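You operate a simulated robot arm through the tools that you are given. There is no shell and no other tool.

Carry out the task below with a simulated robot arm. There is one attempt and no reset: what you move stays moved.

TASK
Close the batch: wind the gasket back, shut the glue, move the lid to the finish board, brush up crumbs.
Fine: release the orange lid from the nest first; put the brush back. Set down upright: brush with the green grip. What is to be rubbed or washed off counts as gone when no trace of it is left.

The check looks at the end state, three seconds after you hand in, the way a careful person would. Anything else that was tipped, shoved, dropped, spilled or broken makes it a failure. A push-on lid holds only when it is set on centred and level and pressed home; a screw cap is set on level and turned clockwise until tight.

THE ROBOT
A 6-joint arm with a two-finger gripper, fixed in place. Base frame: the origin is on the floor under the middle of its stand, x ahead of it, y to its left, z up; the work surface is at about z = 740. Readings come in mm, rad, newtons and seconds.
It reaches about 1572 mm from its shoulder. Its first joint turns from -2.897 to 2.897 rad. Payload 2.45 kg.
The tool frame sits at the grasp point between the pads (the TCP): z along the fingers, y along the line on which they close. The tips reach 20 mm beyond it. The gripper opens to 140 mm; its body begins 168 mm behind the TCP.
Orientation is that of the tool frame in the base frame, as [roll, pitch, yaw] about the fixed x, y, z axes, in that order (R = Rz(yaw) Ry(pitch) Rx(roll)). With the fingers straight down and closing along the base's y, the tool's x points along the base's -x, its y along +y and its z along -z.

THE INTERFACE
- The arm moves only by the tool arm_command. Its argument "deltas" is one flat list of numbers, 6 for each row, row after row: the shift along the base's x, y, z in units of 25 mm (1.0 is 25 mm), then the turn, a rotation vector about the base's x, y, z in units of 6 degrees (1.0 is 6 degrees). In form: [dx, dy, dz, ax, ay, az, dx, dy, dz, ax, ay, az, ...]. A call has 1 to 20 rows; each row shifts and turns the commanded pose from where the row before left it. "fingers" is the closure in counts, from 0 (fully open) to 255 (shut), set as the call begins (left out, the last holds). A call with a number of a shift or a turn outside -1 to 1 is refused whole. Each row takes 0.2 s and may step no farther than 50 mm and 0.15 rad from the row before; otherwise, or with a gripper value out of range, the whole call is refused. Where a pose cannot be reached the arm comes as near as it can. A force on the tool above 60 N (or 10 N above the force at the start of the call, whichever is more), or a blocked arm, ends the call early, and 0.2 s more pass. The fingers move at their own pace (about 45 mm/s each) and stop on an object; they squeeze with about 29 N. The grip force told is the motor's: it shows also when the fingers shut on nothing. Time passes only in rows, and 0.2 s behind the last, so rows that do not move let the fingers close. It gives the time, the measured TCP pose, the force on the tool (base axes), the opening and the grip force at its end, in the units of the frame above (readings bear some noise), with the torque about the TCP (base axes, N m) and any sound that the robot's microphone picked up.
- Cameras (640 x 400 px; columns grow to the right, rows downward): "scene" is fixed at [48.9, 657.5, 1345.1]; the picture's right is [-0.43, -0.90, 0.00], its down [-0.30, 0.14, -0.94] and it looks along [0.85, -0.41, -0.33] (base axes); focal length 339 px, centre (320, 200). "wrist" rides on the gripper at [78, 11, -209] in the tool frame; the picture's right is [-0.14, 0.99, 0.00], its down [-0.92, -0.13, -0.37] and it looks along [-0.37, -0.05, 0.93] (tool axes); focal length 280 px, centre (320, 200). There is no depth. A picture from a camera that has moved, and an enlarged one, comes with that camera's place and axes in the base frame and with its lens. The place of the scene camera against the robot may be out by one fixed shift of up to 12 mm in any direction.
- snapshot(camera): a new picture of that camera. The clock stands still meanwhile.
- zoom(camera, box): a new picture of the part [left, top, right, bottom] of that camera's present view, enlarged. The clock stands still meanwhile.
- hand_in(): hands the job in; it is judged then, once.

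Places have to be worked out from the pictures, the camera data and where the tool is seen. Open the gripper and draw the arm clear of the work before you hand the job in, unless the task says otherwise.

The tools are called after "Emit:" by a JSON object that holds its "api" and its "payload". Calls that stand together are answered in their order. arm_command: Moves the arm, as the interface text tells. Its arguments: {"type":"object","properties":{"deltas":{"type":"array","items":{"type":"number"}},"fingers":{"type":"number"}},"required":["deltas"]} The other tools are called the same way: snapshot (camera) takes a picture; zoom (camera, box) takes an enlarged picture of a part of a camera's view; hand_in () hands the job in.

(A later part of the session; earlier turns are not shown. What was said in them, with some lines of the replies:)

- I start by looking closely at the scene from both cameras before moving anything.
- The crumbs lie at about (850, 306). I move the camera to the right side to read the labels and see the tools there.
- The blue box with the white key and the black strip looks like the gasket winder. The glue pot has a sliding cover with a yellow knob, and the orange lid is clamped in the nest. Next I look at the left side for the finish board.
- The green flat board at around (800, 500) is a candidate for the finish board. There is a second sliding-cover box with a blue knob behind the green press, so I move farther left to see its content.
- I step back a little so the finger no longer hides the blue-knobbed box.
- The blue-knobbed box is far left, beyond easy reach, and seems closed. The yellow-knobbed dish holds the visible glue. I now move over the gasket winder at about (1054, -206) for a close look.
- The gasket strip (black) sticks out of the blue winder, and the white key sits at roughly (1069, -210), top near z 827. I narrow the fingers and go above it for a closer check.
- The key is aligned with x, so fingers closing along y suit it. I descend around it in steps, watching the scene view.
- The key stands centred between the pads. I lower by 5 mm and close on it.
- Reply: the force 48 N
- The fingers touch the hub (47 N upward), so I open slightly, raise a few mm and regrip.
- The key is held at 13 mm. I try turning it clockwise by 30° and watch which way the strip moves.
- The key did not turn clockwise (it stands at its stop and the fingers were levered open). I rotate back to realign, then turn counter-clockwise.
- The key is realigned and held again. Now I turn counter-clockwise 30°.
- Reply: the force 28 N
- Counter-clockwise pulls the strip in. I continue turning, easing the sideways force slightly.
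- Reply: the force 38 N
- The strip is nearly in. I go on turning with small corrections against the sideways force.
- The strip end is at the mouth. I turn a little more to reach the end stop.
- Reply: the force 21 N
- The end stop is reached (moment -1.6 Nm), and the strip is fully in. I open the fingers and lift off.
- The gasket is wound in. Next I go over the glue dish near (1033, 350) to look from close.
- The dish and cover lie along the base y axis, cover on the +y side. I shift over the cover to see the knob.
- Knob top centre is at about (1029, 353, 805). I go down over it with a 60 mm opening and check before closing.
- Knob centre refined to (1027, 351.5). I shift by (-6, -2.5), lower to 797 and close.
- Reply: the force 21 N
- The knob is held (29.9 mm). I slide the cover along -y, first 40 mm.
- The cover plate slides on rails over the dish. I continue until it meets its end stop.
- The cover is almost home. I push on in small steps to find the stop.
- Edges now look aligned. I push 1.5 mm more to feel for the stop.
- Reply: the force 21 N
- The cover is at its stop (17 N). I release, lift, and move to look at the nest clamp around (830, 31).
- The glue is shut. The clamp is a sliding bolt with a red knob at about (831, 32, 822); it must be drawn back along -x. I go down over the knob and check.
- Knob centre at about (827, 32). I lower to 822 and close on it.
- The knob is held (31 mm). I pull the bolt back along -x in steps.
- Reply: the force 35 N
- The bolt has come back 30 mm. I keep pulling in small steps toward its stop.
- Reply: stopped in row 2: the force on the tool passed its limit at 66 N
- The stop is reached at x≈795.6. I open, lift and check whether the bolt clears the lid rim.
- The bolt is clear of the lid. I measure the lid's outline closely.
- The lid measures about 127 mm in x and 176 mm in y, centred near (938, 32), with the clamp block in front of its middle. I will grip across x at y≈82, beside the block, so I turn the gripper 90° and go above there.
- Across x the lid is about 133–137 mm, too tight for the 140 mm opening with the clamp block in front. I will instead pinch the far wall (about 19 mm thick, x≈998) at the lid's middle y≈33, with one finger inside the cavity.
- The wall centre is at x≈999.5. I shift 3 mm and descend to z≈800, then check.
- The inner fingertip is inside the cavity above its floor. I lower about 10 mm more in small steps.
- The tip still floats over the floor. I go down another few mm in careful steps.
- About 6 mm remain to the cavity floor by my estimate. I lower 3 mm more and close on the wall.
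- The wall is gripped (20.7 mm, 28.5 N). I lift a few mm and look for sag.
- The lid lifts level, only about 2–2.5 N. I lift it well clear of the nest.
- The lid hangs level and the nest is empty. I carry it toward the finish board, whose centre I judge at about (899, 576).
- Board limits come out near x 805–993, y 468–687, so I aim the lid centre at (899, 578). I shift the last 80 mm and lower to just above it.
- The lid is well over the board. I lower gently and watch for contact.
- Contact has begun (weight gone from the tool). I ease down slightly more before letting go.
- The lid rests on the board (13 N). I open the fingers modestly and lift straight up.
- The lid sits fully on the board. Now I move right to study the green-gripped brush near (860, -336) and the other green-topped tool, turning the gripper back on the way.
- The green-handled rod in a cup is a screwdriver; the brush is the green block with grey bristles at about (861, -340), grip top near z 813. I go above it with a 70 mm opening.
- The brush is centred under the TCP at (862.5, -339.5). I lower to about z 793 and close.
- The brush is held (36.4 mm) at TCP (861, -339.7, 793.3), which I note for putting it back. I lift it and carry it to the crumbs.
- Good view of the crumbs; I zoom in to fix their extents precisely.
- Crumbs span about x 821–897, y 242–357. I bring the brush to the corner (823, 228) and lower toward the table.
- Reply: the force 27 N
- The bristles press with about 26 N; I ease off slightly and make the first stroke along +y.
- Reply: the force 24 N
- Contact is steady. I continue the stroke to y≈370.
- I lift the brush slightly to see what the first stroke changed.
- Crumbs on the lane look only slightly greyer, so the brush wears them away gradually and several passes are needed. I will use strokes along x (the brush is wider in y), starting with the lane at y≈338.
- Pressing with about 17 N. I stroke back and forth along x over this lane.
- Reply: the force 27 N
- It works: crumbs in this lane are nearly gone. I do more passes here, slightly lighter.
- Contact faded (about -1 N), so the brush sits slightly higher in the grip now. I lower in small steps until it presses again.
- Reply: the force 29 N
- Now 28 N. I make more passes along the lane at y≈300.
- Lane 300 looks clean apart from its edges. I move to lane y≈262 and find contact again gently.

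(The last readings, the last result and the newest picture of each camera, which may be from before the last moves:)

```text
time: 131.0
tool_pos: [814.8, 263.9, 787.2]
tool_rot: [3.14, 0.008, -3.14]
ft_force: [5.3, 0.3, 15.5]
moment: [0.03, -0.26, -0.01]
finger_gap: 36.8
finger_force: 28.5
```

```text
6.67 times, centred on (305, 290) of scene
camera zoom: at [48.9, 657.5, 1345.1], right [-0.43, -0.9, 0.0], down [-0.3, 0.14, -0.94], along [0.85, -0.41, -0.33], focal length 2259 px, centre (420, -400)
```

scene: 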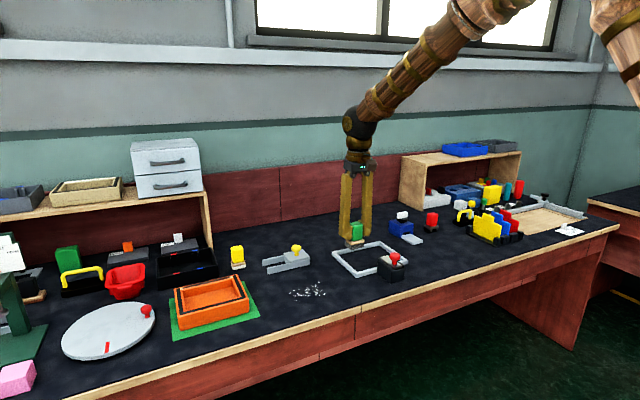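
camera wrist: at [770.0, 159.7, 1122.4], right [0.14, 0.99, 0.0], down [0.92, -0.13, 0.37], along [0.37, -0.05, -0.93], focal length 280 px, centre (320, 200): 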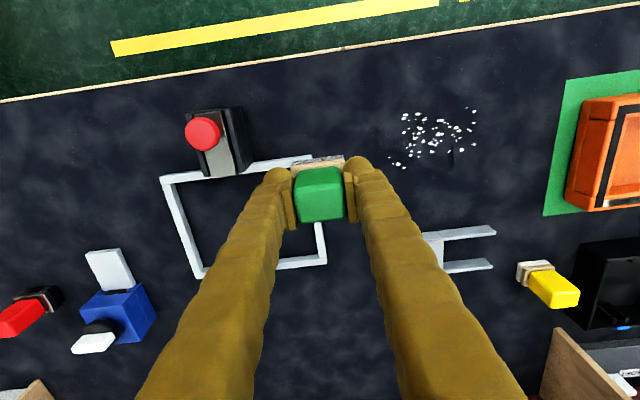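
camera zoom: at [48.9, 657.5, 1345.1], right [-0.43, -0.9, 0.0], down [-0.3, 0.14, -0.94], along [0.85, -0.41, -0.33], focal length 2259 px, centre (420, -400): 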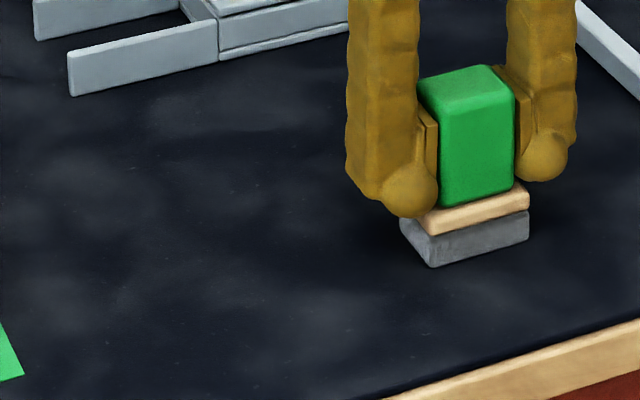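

This lane now looks clean. I add passes shifted to y≈250 to be sure of the outlying crumbs.

Emit:
{"api": "arm_command", "payload": {"deltas": [0.9, -0.4, 0, 0, 0, 0, 0.9, 0, 0, 0, 0, 0, 0.9, 0, 0, 0, 0, 0, 0.9, 0, 0, 0, 0, 0, -0.9, 0, 0, 0, 0, 0, -0.9, 0, 0, 0, 0, 0, -0.9, 0, 0, 0, 0, 0, -0.9, 0, 0, 0, 0, 0, 0.9, 0, 0, 0, 0, 0, 0.9, 0, 0, 0, 0, 0, 0.9, 0, 0, 0, 0, 0, 0.9, 0, 0, 0, 0, 0, -0.9, 0, 0, 0, 0, 0, -0.9, 0, 0, 0, 0, 0, -0.9, 0, 0, 0, 0, 0, -0.9, 0, 0, 0, 0, 0]}}

Emit:
{"api": "arm_command", "payload": {"deltas": [0, 0, 1, 0, 0, 0, 0, 0, 1, 0, 0, 0, 0, -1, 1, 0, 0, 0, 0, -1, 0, 0, 0, 0, 0, -1, 0, 0, 0, 0]}}

Emit:
{"api": "zoom", "payload": {"camera": "wrist", "box": [360, 60, 560, 200]}}

Emit:
{"api": "zoom", "payload": {"camera": "scene", "box": [270, 270, 350, 320]}}

```text
time: 134.4
tool_pos: [815.8, 253.1, 788.7]
tool_rot: [3.141, 0.007, -3.14]
ft_force: [0.2, -1.1, -0.9]
moment: [0.0, 0.0, -0.01]
finger_gap: 36.7
finger_force: 29.1
```

```text
time: 135.6
tool_pos: [815.3, 177.1, 864.4]
tool_rot: [-3.141, 0.009, -3.14]
ft_force: [0.3, -0.3, -0.1]
moment: [-0.02, 0.0, -0.01]
finger_gap: 36.6
finger_force: 29.0
```

```text
2.86 times, centred on (460, 130) of wrist
camera zoom: at [735.2, 189.4, 1072.9], right [0.14, 0.99, 0.0], down [0.92, -0.13, 0.37], along [0.37, -0.05, -0.93], focal length 801 px, centre (-80, 400)
```

zoom: 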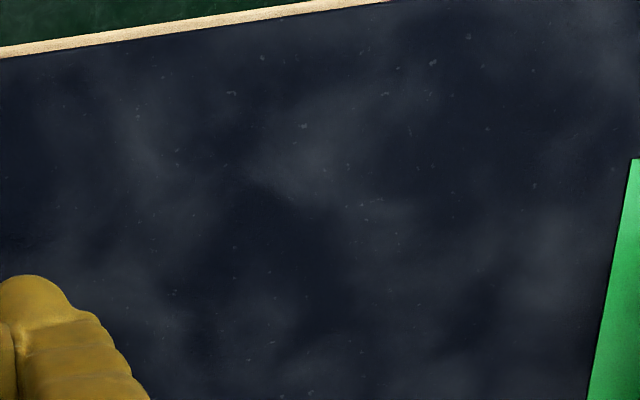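

```text
8.00 times, centred on (310, 295) of scene
camera zoom: at [48.9, 657.5, 1345.1], right [-0.43, -0.9, 0.0], down [-0.3, 0.14, -0.94], along [0.85, -0.41, -0.33], focal length 2710 px, centre (400, -560)
```

zoom: 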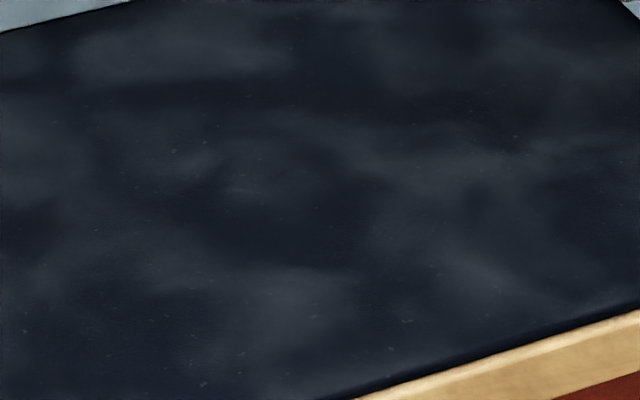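

The area looks clean. I zoom in on the exact crumb area to check for faint traces.

Emit:
{"api": "zoom", "payload": {"camera": "wrist", "box": [375, 130, 485, 215]}}

Emit:
{"api": "zoom", "payload": {"camera": "scene", "box": [285, 280, 330, 305]}}

```text
4.71 times, centred on (430, 172) of wrist
camera zoom: at [735.2, 189.4, 1072.9], right [0.14, 0.99, 0.0], down [0.92, -0.13, 0.37], along [0.37, -0.05, -0.93], focal length 1320 px, centre (-198, 329)
```

zoom: 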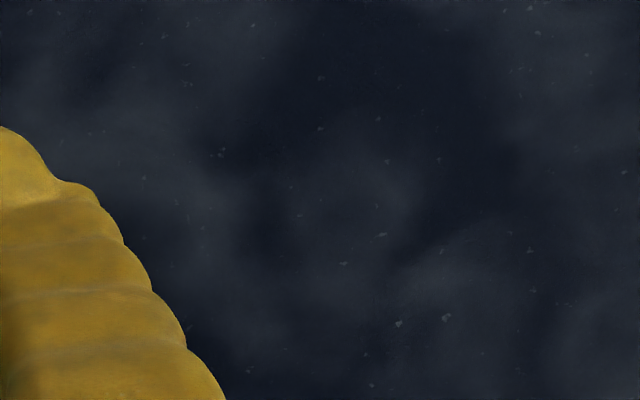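

```text
14.22 times, centred on (308, 292) of scene
camera zoom: at [48.9, 657.5, 1345.1], right [-0.43, -0.9, 0.0], down [-0.3, 0.14, -0.94], along [0.85, -0.41, -0.33], focal length 4818 px, centre (498, -1116)
```

zoom: 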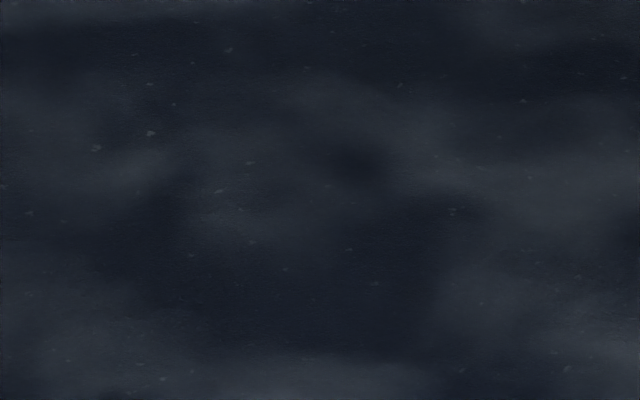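

Emit:
{"api": "arm_command", "payload": {"deltas": [0, -1, 0, 0, 0, 0, 0, -1, 0, 0, 0, 0, 0.3, -0.6, 0, 0, 0, 0]}}

Emit:
{"api": "zoom", "payload": {"camera": "wrist", "box": [420, 100, 560, 190]}}

Emit:
{"api": "zoom", "payload": {"camera": "wrist", "box": [400, 140, 500, 210]}}

```text
time: 136.4
tool_pos: [820.1, 114.6, 863.4]
tool_rot: [-3.141, 0.007, -3.139]
ft_force: [0.0, -0.4, -1.6]
moment: [0.02, -0.03, -0.01]
finger_gap: 36.8
finger_force: 28.4
```

```text
4.44 times, centred on (490, 145) of wrist
camera zoom: at [741.4, 125.9, 1072.5], right [0.14, 0.99, 0.0], down [0.92, -0.13, 0.37], along [0.37, -0.05, -0.93], focal length 1246 px, centre (-436, 444)
```

zoom: 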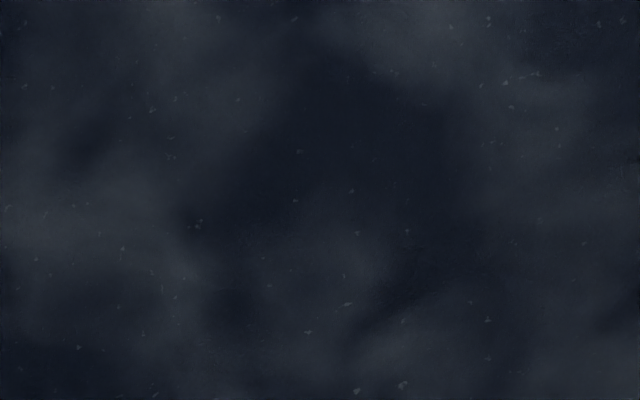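

```text
5.71 times, centred on (450, 175) of wrist
camera zoom: at [741.4, 125.9, 1072.5], right [0.14, 0.99, 0.0], down [0.92, -0.13, 0.37], along [0.37, -0.05, -0.93], focal length 1602 px, centre (-423, 343)
```

zoom: 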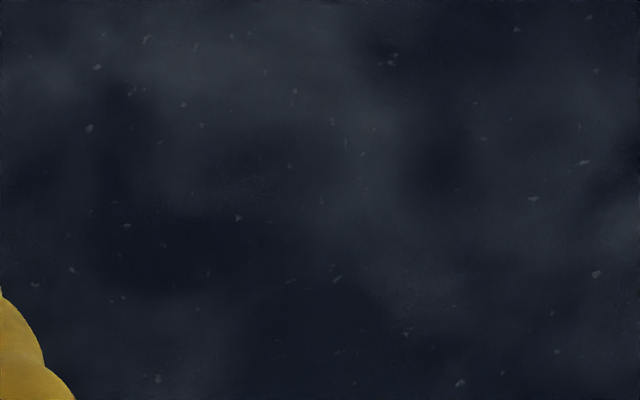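

The table looks clean, only its own specks remain. To be safe against faint remnants I make one more light round of passes, starting at lane y≈338.

Emit:
{"api": "arm_command", "payload": {"deltas": [-0.02, 0.99, 0, 0, 0, 0, -0.02, 0.99, 0, 0, 0, 0, -0.02, 0.99, 0, 0, 0, 0, -0.02, 0.99, 0, 0, 0, 0, -0.02, 0.99, 0, 0, 0, 0, -0.02, 0.99, 0, 0, 0, 0, -0.02, 0.99, 0, 0, 0, 0, -0.02, 0.99, 0, 0, 0, 0, -0.02, 0.99, 0, 0, 0, 0, 0, 0, -0.8, 0, 0, 0, 0, 0, -1, 0, 0, 0, 0, 0, -0.9, 0, 0, 0, 0, 0, -0.2, 0, 0, 0, 0, 0, -0.1, 0, 0, 0]}}

```text
time: 139.4
tool_pos: [817.4, 334.5, 787.0]
tool_rot: [3.141, 0.008, -3.14]
ft_force: [0.0, -0.8, -0.5]
moment: [-0.02, 0.01, -0.03]
finger_gap: 36.7
finger_force: 29.4
```

Emit:
{"api": "arm_command", "payload": {"deltas": [0, 0.1, -0.03, 0, 0, 0, 0, 0, -0.03, 0, 0, 0]}}

```text
time: 140.0
tool_pos: [818.0, 338.1, 786.8]
tool_rot: [3.142, 0.008, -3.14]
ft_force: [-1.5, -7.1, 13.8]
moment: [-0.2, 0.12, 0.01]
finger_gap: 36.7
finger_force: 29.1
```

Contact with about 14 N. I sweep lanes 338 and 319 with two passes each.

Emit:
{"api": "arm_command", "payload": {"deltas": [0.9, 0, 0, 0, 0, 0, 0.9, 0, 0, 0, 0, 0, 0.9, 0, 0, 0, 0, 0, 0.9, 0, 0, 0, 0, 0, -0.9, 0, 0, 0, 0, 0, -0.9, 0, 0, 0, 0, 0, -0.9, 0, 0, 0, 0, 0, -0.9, 0, 0, 0, 0, 0, 0.9, -0.7, 0, 0, 0, 0, 0.9, 0, 0, 0, 0, 0, 0.9, 0, 0, 0, 0, 0, 0.9, 0, 0, 0, 0, 0, -0.9, 0, 0, 0, 0, 0, -0.9, 0, 0, 0, 0, 0, -0.9, 0, 0, 0, 0, 0, -0.9, 0, 0, 0, 0, 0]}}

```text
time: 143.4
tool_pos: [818.1, 321.2, 787.0]
tool_rot: [3.14, 0.009, -3.14]
ft_force: [10.9, 1.7, 24.4]
moment: [0.0, -0.29, 0.04]
finger_gap: 36.7
finger_force: 28.6
```

Good contact (24 N). I go on with lanes 300 and 281.

Emit:
{"api": "arm_command", "payload": {"deltas": [0.9, -0.8, 0.01, 0, 0, 0, 0.9, 0, 0, 0, 0, 0, 0.9, 0, 0, 0, 0, 0, 0.9, 0, 0, 0, 0, 0, -0.9, 0, 0, 0, 0, 0, -0.9, 0, 0, 0, 0, 0, -0.9, 0, 0, 0, 0, 0, -0.9, 0, 0, 0, 0, 0, 0.9, -0.8, 0, 0, 0, 0, 0.9, 0, 0, 0, 0, 0, 0.9, 0, 0, 0, 0, 0, 0.9, 0, 0, 0, 0, 0, -0.9, 0, 0, 0, 0, 0, -0.9, 0, 0, 0, 0, 0, -0.9, 0, 0, 0, 0, 0, -0.9, 0, 0, 0, 0, 0]}}

```text
time: 146.8
tool_pos: [818.0, 280.6, 786.0]
tool_rot: [-3.141, 0.006, -3.139]
ft_force: [2.7, -1.0, 7.2]
moment: [0.0, -0.16, 0.02]
finger_gap: 36.9
finger_force: 29.1
```

Contact holds (7 N). I finish with lanes 262 and 247, pressing slightly more.

Emit:
{"api": "arm_command", "payload": {"deltas": [0, 0, -0.02, 0, 0, 0, 0.9, -0.7, 0, 0, 0, 0, 0.9, 0, 0, 0, 0, 0, 0.9, 0, 0, 0, 0, 0, 0.9, 0, 0, 0, 0, 0, -0.9, 0, 0, 0, 0, 0, -0.9, 0, 0, 0, 0, 0, -0.9, 0, 0, 0, 0, 0, -0.9, 0, 0, 0, 0, 0, 0.9, -0.6, 0, 0, 0, 0, 0.9, 0, 0, 0, 0, 0, 0.9, 0, 0, 0, 0, 0, 0.9, 0, 0, 0, 0, 0, -0.9, 0, 0, 0, 0, 0, -0.9, 0, 0, 0, 0, 0, -0.9, 0, 0, 0, 0, 0, -0.9, 0, 0, 0, 0, 0]}}

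Emit:
{"api": "zoom", "payload": {"camera": "scene", "box": [310, 240, 370, 300]}}

```text
time: 150.4
tool_pos: [817.8, 250.3, 785.8]
tool_rot: [-3.141, 0.008, -3.14]
ft_force: [-0.3, 0.7, -0.7]
moment: [0.02, -0.03, -0.01]
finger_gap: 36.9
finger_force: 29.3
```

```text
6.67 times, centred on (340, 270) of scene
camera zoom: at [48.9, 657.5, 1345.1], right [-0.43, -0.9, 0.0], down [-0.3, 0.14, -0.94], along [0.85, -0.41, -0.33], focal length 2259 px, centre (187, -267)
```

zoom: 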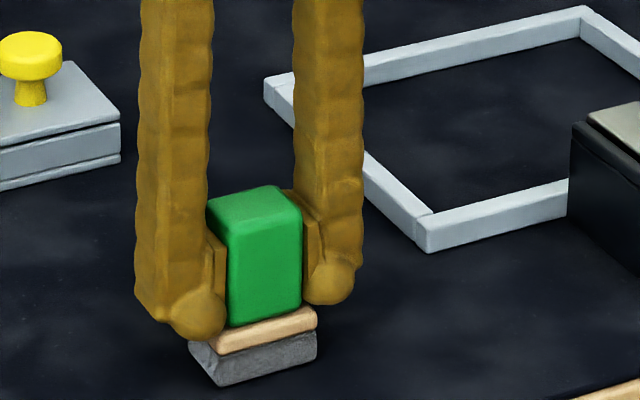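

Brushing is done. I lift and carry the brush back toward its original spot (861, -340).

Emit:
{"api": "arm_command", "payload": {"deltas": [0, 0, 0.6, 0, 0, 0, 0, 0, 1, 0, 0, 0, 0, 0, 1, 0, 0, 0, 0, 0, 1, 0, 0, 0, 0, 0, 1, 0, 0, 0, 0, 0, 0.4, 0, 0, 0]}}

Emit:
{"api": "arm_command", "payload": {"deltas": [0.087, -0.5, 0, 0, 0, 0, 0.087, -1, 0, 0, 0, 0, 0.087, -1, 0, 0, 0, 0, 0.087, -1, 0, 0, 0, 0, 0.087, -1, 0, 0, 0, 0, 0.087, -1, 0, 0, 0, 0, 0.087, -1, 0, 0, 0, 0, 0.087, -1, 0, 0, 0, 0, 0.087, -1, 0, 0, 0, 0, 0.087, -1, 0, 0, 0, 0, 0.087, -1, 0, 0, 0, 0, 0.087, -1, 0, 0, 0, 0, 0.087, -1, 0, 0, 0, 0, 0.087, -1, 0, 0, 0, 0, 0.087, -1, 0, 0, 0, 0, 0.087, -1, 0, 0, 0, 0, 0.087, -1, 0, 0, 0, 0, 0.087, -1, 0, 0, 0, 0, 0.087, -1, 0, 0, 0, 0, 0.087, -1, 0, 0, 0, 0]}}

Emit:
{"api": "zoom", "payload": {"camera": "scene", "box": [270, 270, 350, 320]}}

```text
time: 151.8
tool_pos: [818.2, 248.8, 912.6]
tool_rot: [-3.14, 0.007, -3.14]
ft_force: [1.3, 0.5, 0.4]
moment: [0.02, -0.01, -0.02]
finger_gap: 36.7
finger_force: 29.3
```

```text
time: 156.0
tool_pos: [862.1, -239.3, 909.2]
tool_rot: [3.141, 0.005, -3.141]
ft_force: [0.1, 0.7, -0.5]
moment: [-0.03, -0.01, 0.03]
finger_gap: 36.9
finger_force: 29.0
```

```text
8.00 times, centred on (310, 295) of scene
camera zoom: at [48.9, 657.5, 1345.1], right [-0.43, -0.9, 0.0], down [-0.3, 0.14, -0.94], along [0.85, -0.41, -0.33], focal length 2710 px, centre (400, -560)
```

zoom: 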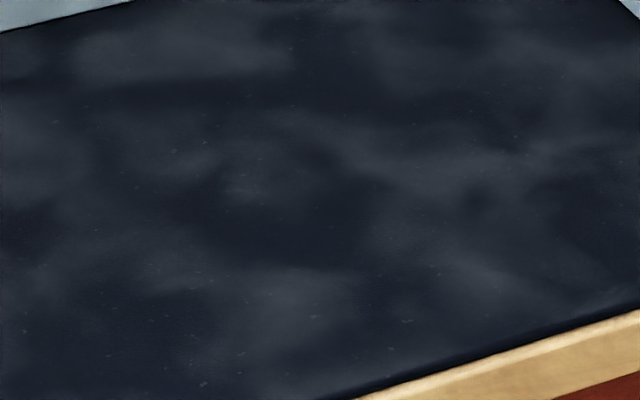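

The table is clean. I move the last 100 mm and lower the brush to its place.

Emit:
{"api": "arm_command", "payload": {"deltas": [0, -1, 0, 0, 0, 0, -0.02, -1, 0, 0, 0, 0, -0.02, -1, 0, 0, 0, 0, 0, -0.7, 0, 0, 0, 0, 0, -0.32, 0, 0, 0, 0, 0, 0, -0.8, 0, 0, 0, 0, 0, -1, 0, 0, 0, 0, 0, -1, 0, 0, 0, 0, 0, -1, 0, 0, 0, 0, 0, -0.7, 0, 0, 0]}}

Emit:
{"api": "zoom", "payload": {"camera": "scene", "box": [420, 190, 510, 260]}}

```text
time: 158.2
tool_pos: [860.7, -338.8, 797.7]
tool_rot: [3.141, 0.008, -3.14]
ft_force: [1.0, 0.1, -1.2]
moment: [-0.03, -0.01, 0.02]
finger_gap: 36.8
finger_force: 28.6
```

```text
5.71 times, centred on (465, 225) of scene
camera zoom: at [48.9, 657.5, 1345.1], right [-0.43, -0.9, 0.0], down [-0.3, 0.14, -0.94], along [0.85, -0.41, -0.33], focal length 1936 px, centre (-509, 57)
```

zoom: 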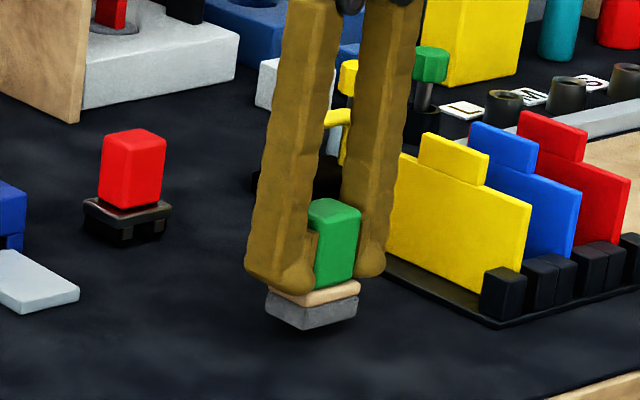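

Emit:
{"api": "arm_command", "payload": {"deltas": [0, 0, -0.2, 0, 0, 0, 0, 0, -0.12, 0, 0, 0, 0, 0, -0.04, 0, 0, 0, 0, 0, -0.03, 0, 0, 0]}}

```text
time: 159.2
tool_pos: [861.2, -338.5, 788.1]
tool_rot: [-3.141, 0.006, -3.141]
ft_force: [0.3, -0.1, -0.8]
moment: [0.03, -0.01, 0.02]
finger_gap: 36.8
finger_force: 29.4
```

Emit:
{"api": "arm_command", "payload": {"deltas": [0, -0.03, -0.03, 0, 0, 0, 0, 0, -0.03, 0, 0, 0]}}

Emit:
{"api": "zoom", "payload": {"camera": "scene", "box": [420, 190, 510, 260]}}

```text
time: 159.8
tool_pos: [861.3, -339.5, 787.4]
tool_rot: [-3.141, 0.007, 3.142]
ft_force: [-0.7, 0.5, -0.6]
moment: [0.02, 0.02, -0.02]
finger_gap: 37.1
finger_force: 29.2
```

```text
5.71 times, centred on (465, 225) of scene
camera zoom: at [48.9, 657.5, 1345.1], right [-0.43, -0.9, 0.0], down [-0.3, 0.14, -0.94], along [0.85, -0.41, -0.33], focal length 1936 px, centre (-509, 57)
```

zoom: 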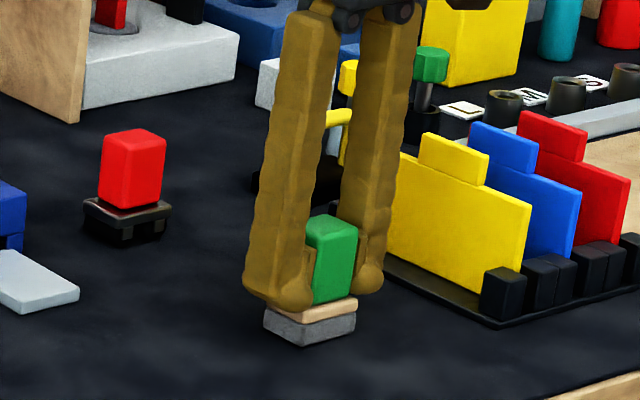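

The picture matches the original spot. I ease down the last fraction until contact.

Emit:
{"api": "arm_command", "payload": {"deltas": [0, 0, -0.03, 0, 0, 0, 0, 0, -0.02, 0, 0, 0]}}

```text
time: 160.4
tool_pos: [860.3, -340.5, 785.8]
tool_rot: [-3.141, 0.006, -3.14]
ft_force: [0.2, 0.8, -0.8]
moment: [-0.01, 0.02, -0.01]
finger_gap: 37.0
finger_force: 28.8
```

Emit:
{"api": "arm_command", "payload": {"deltas": [0, 0, -0.02, 0, 0, 0, 0, 0, -0.02, 0, 0, 0]}}

```text
time: 161.0
tool_pos: [861.1, -340.8, 784.9]
tool_rot: [-3.141, 0.007, -3.14]
ft_force: [-2.3, -1.6, 3.7]
moment: [-0.04, 0.0, -0.03]
finger_gap: 36.4
finger_force: 29.1
```

The brush stands on the table (3.7 N). I open the fingers and rise straight up.

Emit:
{"api": "arm_command", "payload": {"deltas": [0, 0, 0, 0, 0, 0, 0, 0, 0, 0, 0, 0, 0, 0, 0, 0, 0, 0, 0, 0, 0, 0, 0, 0, 0, 0, 0.3, 0, 0, 0, 0, 0, 0.6, 0, 0, 0, 0, 0, 1, 0, 0, 0, 0, 0, 1, 0, 0, 0, 0, 0, 1, 0, 0, 0, 0, 0, 1, 0, 0, 0, 0, 0, 1, 0, 0, 0, 0, 0, 1, 0, 0, 0], "fingers": 127}}

Emit:
{"api": "zoom", "payload": {"camera": "scene", "box": [420, 190, 510, 260]}}

Emit:
{"api": "snapshot", "payload": {"camera": "wrist"}}

Emit:
{"api": "snapshot", "payload": {"camera": "scene"}}

```text
time: 163.6
tool_pos: [861.5, -341.5, 957.9]
tool_rot: [-3.141, 0.007, -3.141]
ft_force: [0.0, -0.2, 0.5]
moment: [-0.01, -0.01, -0.01]
finger_gap: 70.4
finger_force: 0.0
```

```text
5.71 times, centred on (465, 225) of scene
camera zoom: at [48.9, 657.5, 1345.1], right [-0.43, -0.9, 0.0], down [-0.3, 0.14, -0.94], along [0.85, -0.41, -0.33], focal length 1936 px, centre (-509, 57)
```

zoom: 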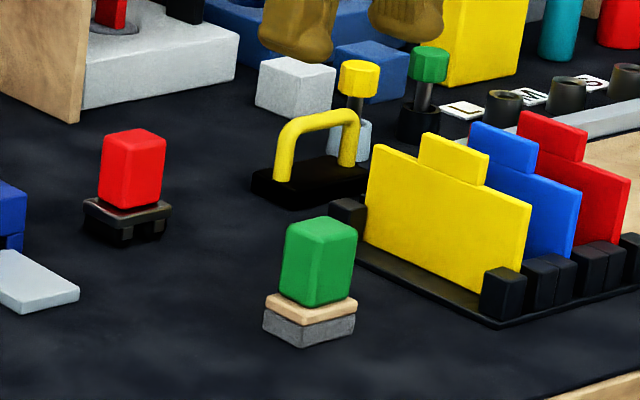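

```text
taken
camera wrist: at [781.1, -329.0, 1168.1], right [0.14, 0.99, 0.0], down [0.92, -0.13, 0.37], along [0.37, -0.05, -0.93], focal length 280 px, centre (320, 200)
```

wrist: 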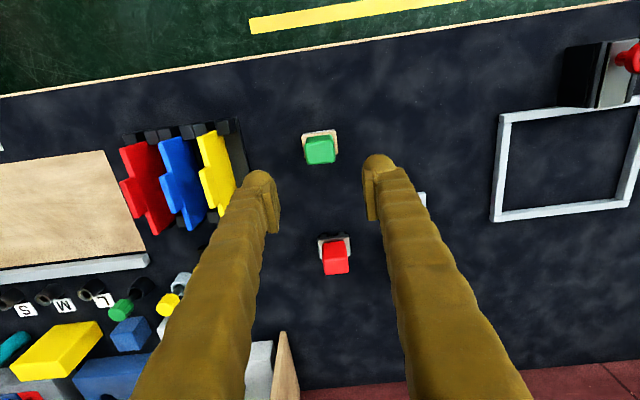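

```text
taken
```

scene: 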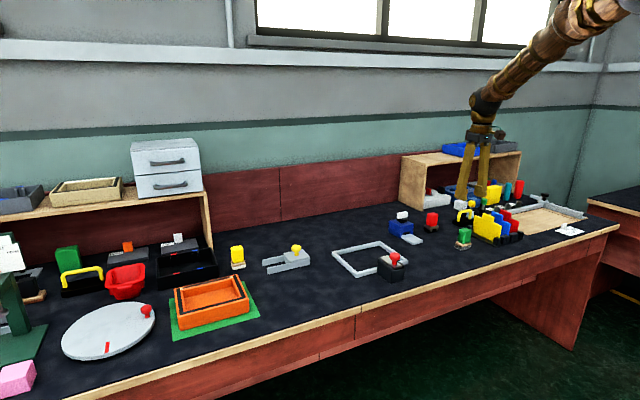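

The brush stands upright at its old place. Before handing in I read the label by the wooden board at the right, to be sure that the green board is the finish board.

Emit:
{"api": "zoom", "payload": {"camera": "scene", "box": [540, 210, 600, 245]}}

Emit:
{"api": "zoom", "payload": {"camera": "scene", "box": [480, 180, 630, 250]}}

Emit:
{"api": "arm_command", "payload": {"deltas": [-0.5, -0.5, 0.8, 0, 0, 0, -0.5, -0.5, 0.8, 0, 0, 0, -0.5, -0.5, 0.8, 0, 0, 0, -0.5, -0.5, 0.8, 0, 0, 0, -0.5, -0.5, 0.5, 0, 0, 0, -0.5, -0.5, 0, 0, 0, 0], "fingers": 0}}

Emit:
{"api": "snapshot", "payload": {"camera": "wrist"}}

```text
10.67 times, centred on (570, 228) of scene
camera zoom: at [48.9, 657.5, 1345.1], right [-0.43, -0.9, 0.0], down [-0.3, 0.14, -0.94], along [0.85, -0.41, -0.33], focal length 3614 px, centre (-2347, -93)
```

zoom: 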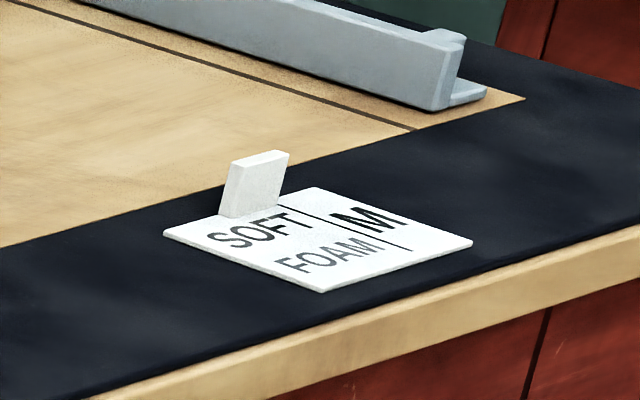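

```text
4.27 times, centred on (555, 215) of scene
camera zoom: at [48.9, 657.5, 1345.1], right [-0.43, -0.9, 0.0], down [-0.3, 0.14, -0.94], along [0.85, -0.41, -0.33], focal length 1446 px, centre (-683, 136)
```

zoom: 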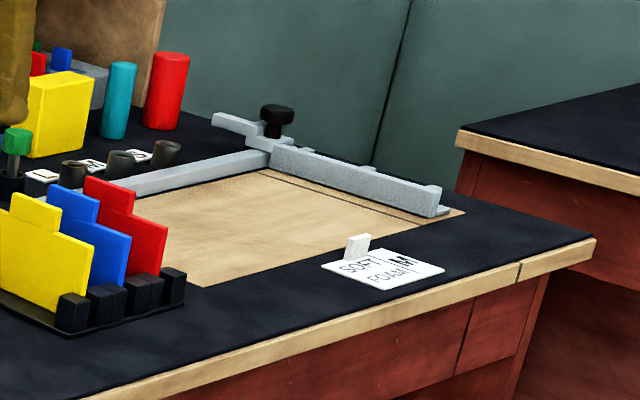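

```text
time: 165.0
tool_pos: [786.5, -414.8, 1048.5]
tool_rot: [3.14, 0.008, -3.14]
ft_force: [0.1, -0.8, 0.7]
moment: [0.01, 0.03, 0.01]
finger_gap: 140.0
finger_force: 0.1
```

```text
taken
camera wrist: at [706.0, -403.5, 1259.2], right [0.14, 0.99, 0.0], down [0.92, -0.13, 0.37], along [0.37, -0.05, -0.93], focal length 280 px, centre (320, 200)
```

wrist: 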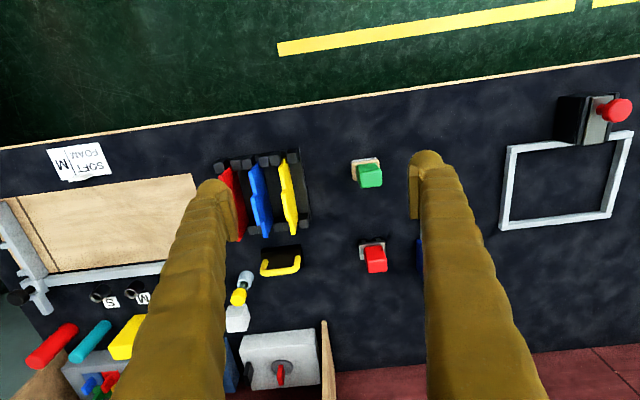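

That wooden board is a foam-cutting board with a fence, so the green board is the finish board. I draw the arm back up clear toward its start place and take final pictures.

Emit:
{"api": "arm_command", "payload": {"deltas": [0, 1, 0.4, 0, 0, 0, 0, 1, 0.4, 0, 0, 0, 0, 1, 0.4, 0, 0, 0, 0, 1, 0.4, 0, 0, 0, 0, 1, 0.4, 0, 0, 0, 0, 1, 0.4, 0, 0, 0, 0, 1, 0.4, 0, 0, 0, 0, 1, 0.4, 0, 0, 0, 0, 1, 0, 0, 0, 0, 0, 1, 0, 0, 0, 0, 0, 1, 0, 0, 0, 0, 0, 1, 0, 0, 0, 0, 0, 1, 0, 0, 0, 0, 0, 1, 0, 0, 0, 0, 0, 1, 0, 0, 0, 0, 0, 1, 0, 0, 0, 0, 0, 1, 0, 0, 0, 0, 0, 1, 0, 0, 0, 0, 0, 1, 0, 0, 0, 0, 0, 1, 0, 0, 0, 0]}}

Emit:
{"api": "snapshot", "payload": {"camera": "scene"}}

Emit:
{"api": "snapshot", "payload": {"camera": "wrist"}}

Emit:
{"api": "zoom", "payload": {"camera": "scene", "box": [220, 200, 440, 338]}}

Emit:
{"api": "zoom", "payload": {"camera": "scene", "box": [380, 140, 620, 290]}}

```text
time: 169.2
tool_pos: [785.9, 84.5, 1129.2]
tool_rot: [-3.141, 0.008, -3.139]
ft_force: [-0.6, -0.2, -0.4]
moment: [0.01, -0.01, 0.0]
finger_gap: 140.0
finger_force: 0.1
```

```text
taken
```

scene: 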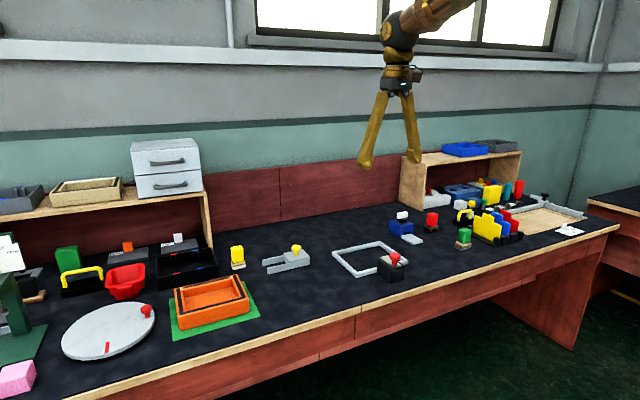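

```text
taken
camera wrist: at [705.3, 96.3, 1339.1], right [0.14, 0.99, 0.0], down [0.92, -0.13, 0.37], along [0.37, -0.05, -0.93], focal length 280 px, centre (320, 200)
```

wrist: 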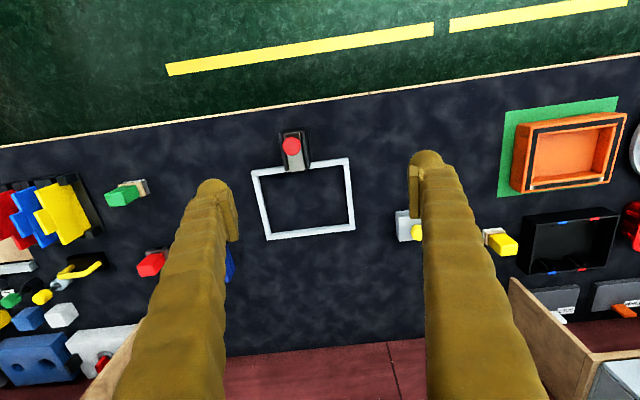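

```text
2.90 times, centred on (330, 269) of scene
camera zoom: at [48.9, 657.5, 1345.1], right [-0.43, -0.9, 0.0], down [-0.3, 0.14, -0.94], along [0.85, -0.41, -0.33], focal length 982 px, centre (291, 0)
```

zoom: 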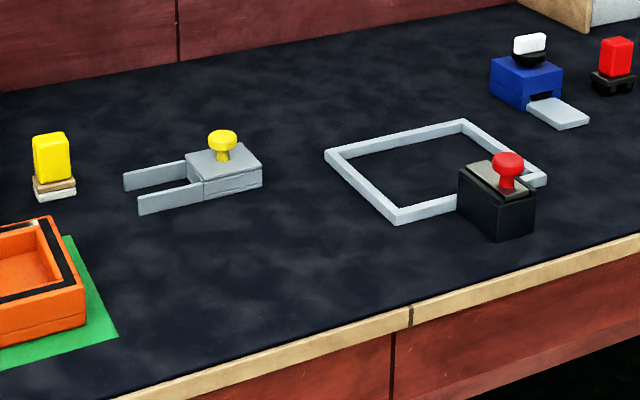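

```text
2.67 times, centred on (500, 215) of scene
camera zoom: at [48.9, 657.5, 1345.1], right [-0.43, -0.9, 0.0], down [-0.3, 0.14, -0.94], along [0.85, -0.41, -0.33], focal length 904 px, centre (-160, 160)
```

zoom: 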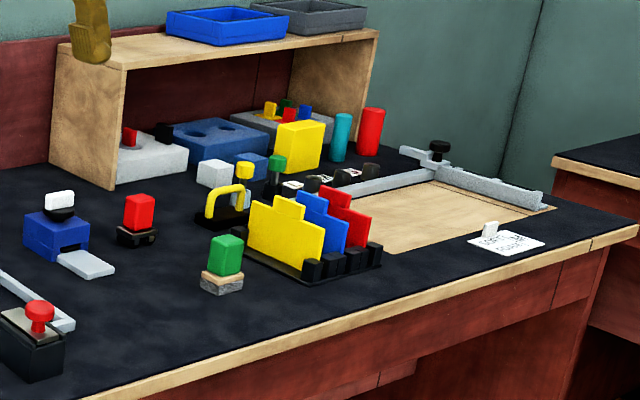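

Everything looks in order; one last check of the lid on the board and the winder mouth.

Emit:
{"api": "zoom", "payload": {"camera": "scene", "box": [155, 265, 275, 345]}}

Emit:
{"api": "zoom", "payload": {"camera": "scene", "box": [380, 200, 430, 250]}}

```text
5.00 times, centred on (215, 305) of scene
camera zoom: at [48.9, 657.5, 1345.1], right [-0.43, -0.9, 0.0], down [-0.3, 0.14, -0.94], along [0.85, -0.41, -0.33], focal length 1694 px, centre (845, -325)
```

zoom: 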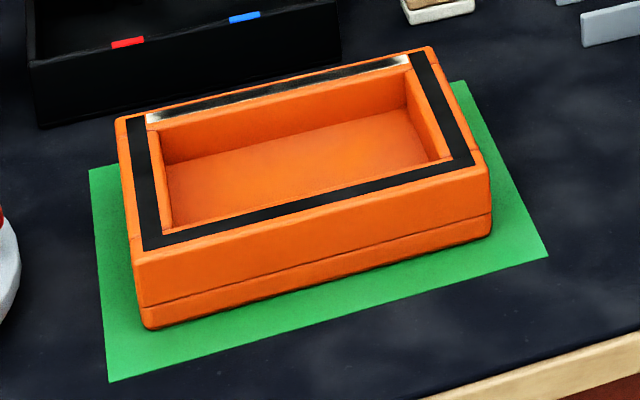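

```text
8.00 times, centred on (405, 225) of scene
camera zoom: at [48.9, 657.5, 1345.1], right [-0.43, -0.9, 0.0], down [-0.3, 0.14, -0.94], along [0.85, -0.41, -0.33], focal length 2710 px, centre (-360, 0)
```

zoom: 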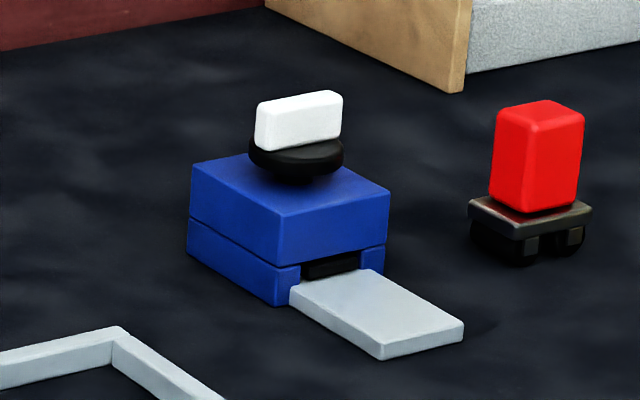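

The lid lies flat within the green board, and the gasket is fully wound in. The glue is shut, the crumbs are gone, the brush stands upright in its place, and the arm is clear and open. I hand the job in.

Emit:
{"api": "hand_in", "payload": {}}

```text
The job is handed in.
```

The batch is closed and I have handed the job in; I haven't seen the verdict.

- **Gasket:** I turned the white key on the blue winder counter-clockwise until it stopped. The black strip is now inside the mouth. The first try went clockwise against the key's stop. It only pushed the fingers apart, and I saw no damage.
- **Glue:** The cover with the yellow knob is slid fully over the dish, up against its stop.
- **Lid:** I drew the clamp bolt back first, then lifted the orange lid out of the nest and set it flat on the green board, with green showing on all sides. No board is labelled "finish board". I chose the green one because the wooden board at the right has a fence and a "SOFT FOAM" card, so it looks like a cutting board.
- **Crumbs:** They took several passes to wear away. Close-up pictures now show only the table's own specks.
- **Brush:** The green-gripped brush is back where it stood, upright.

The gripper is open and the arm is clear of the work. In the final pictures nothing else looks moved or tipped.
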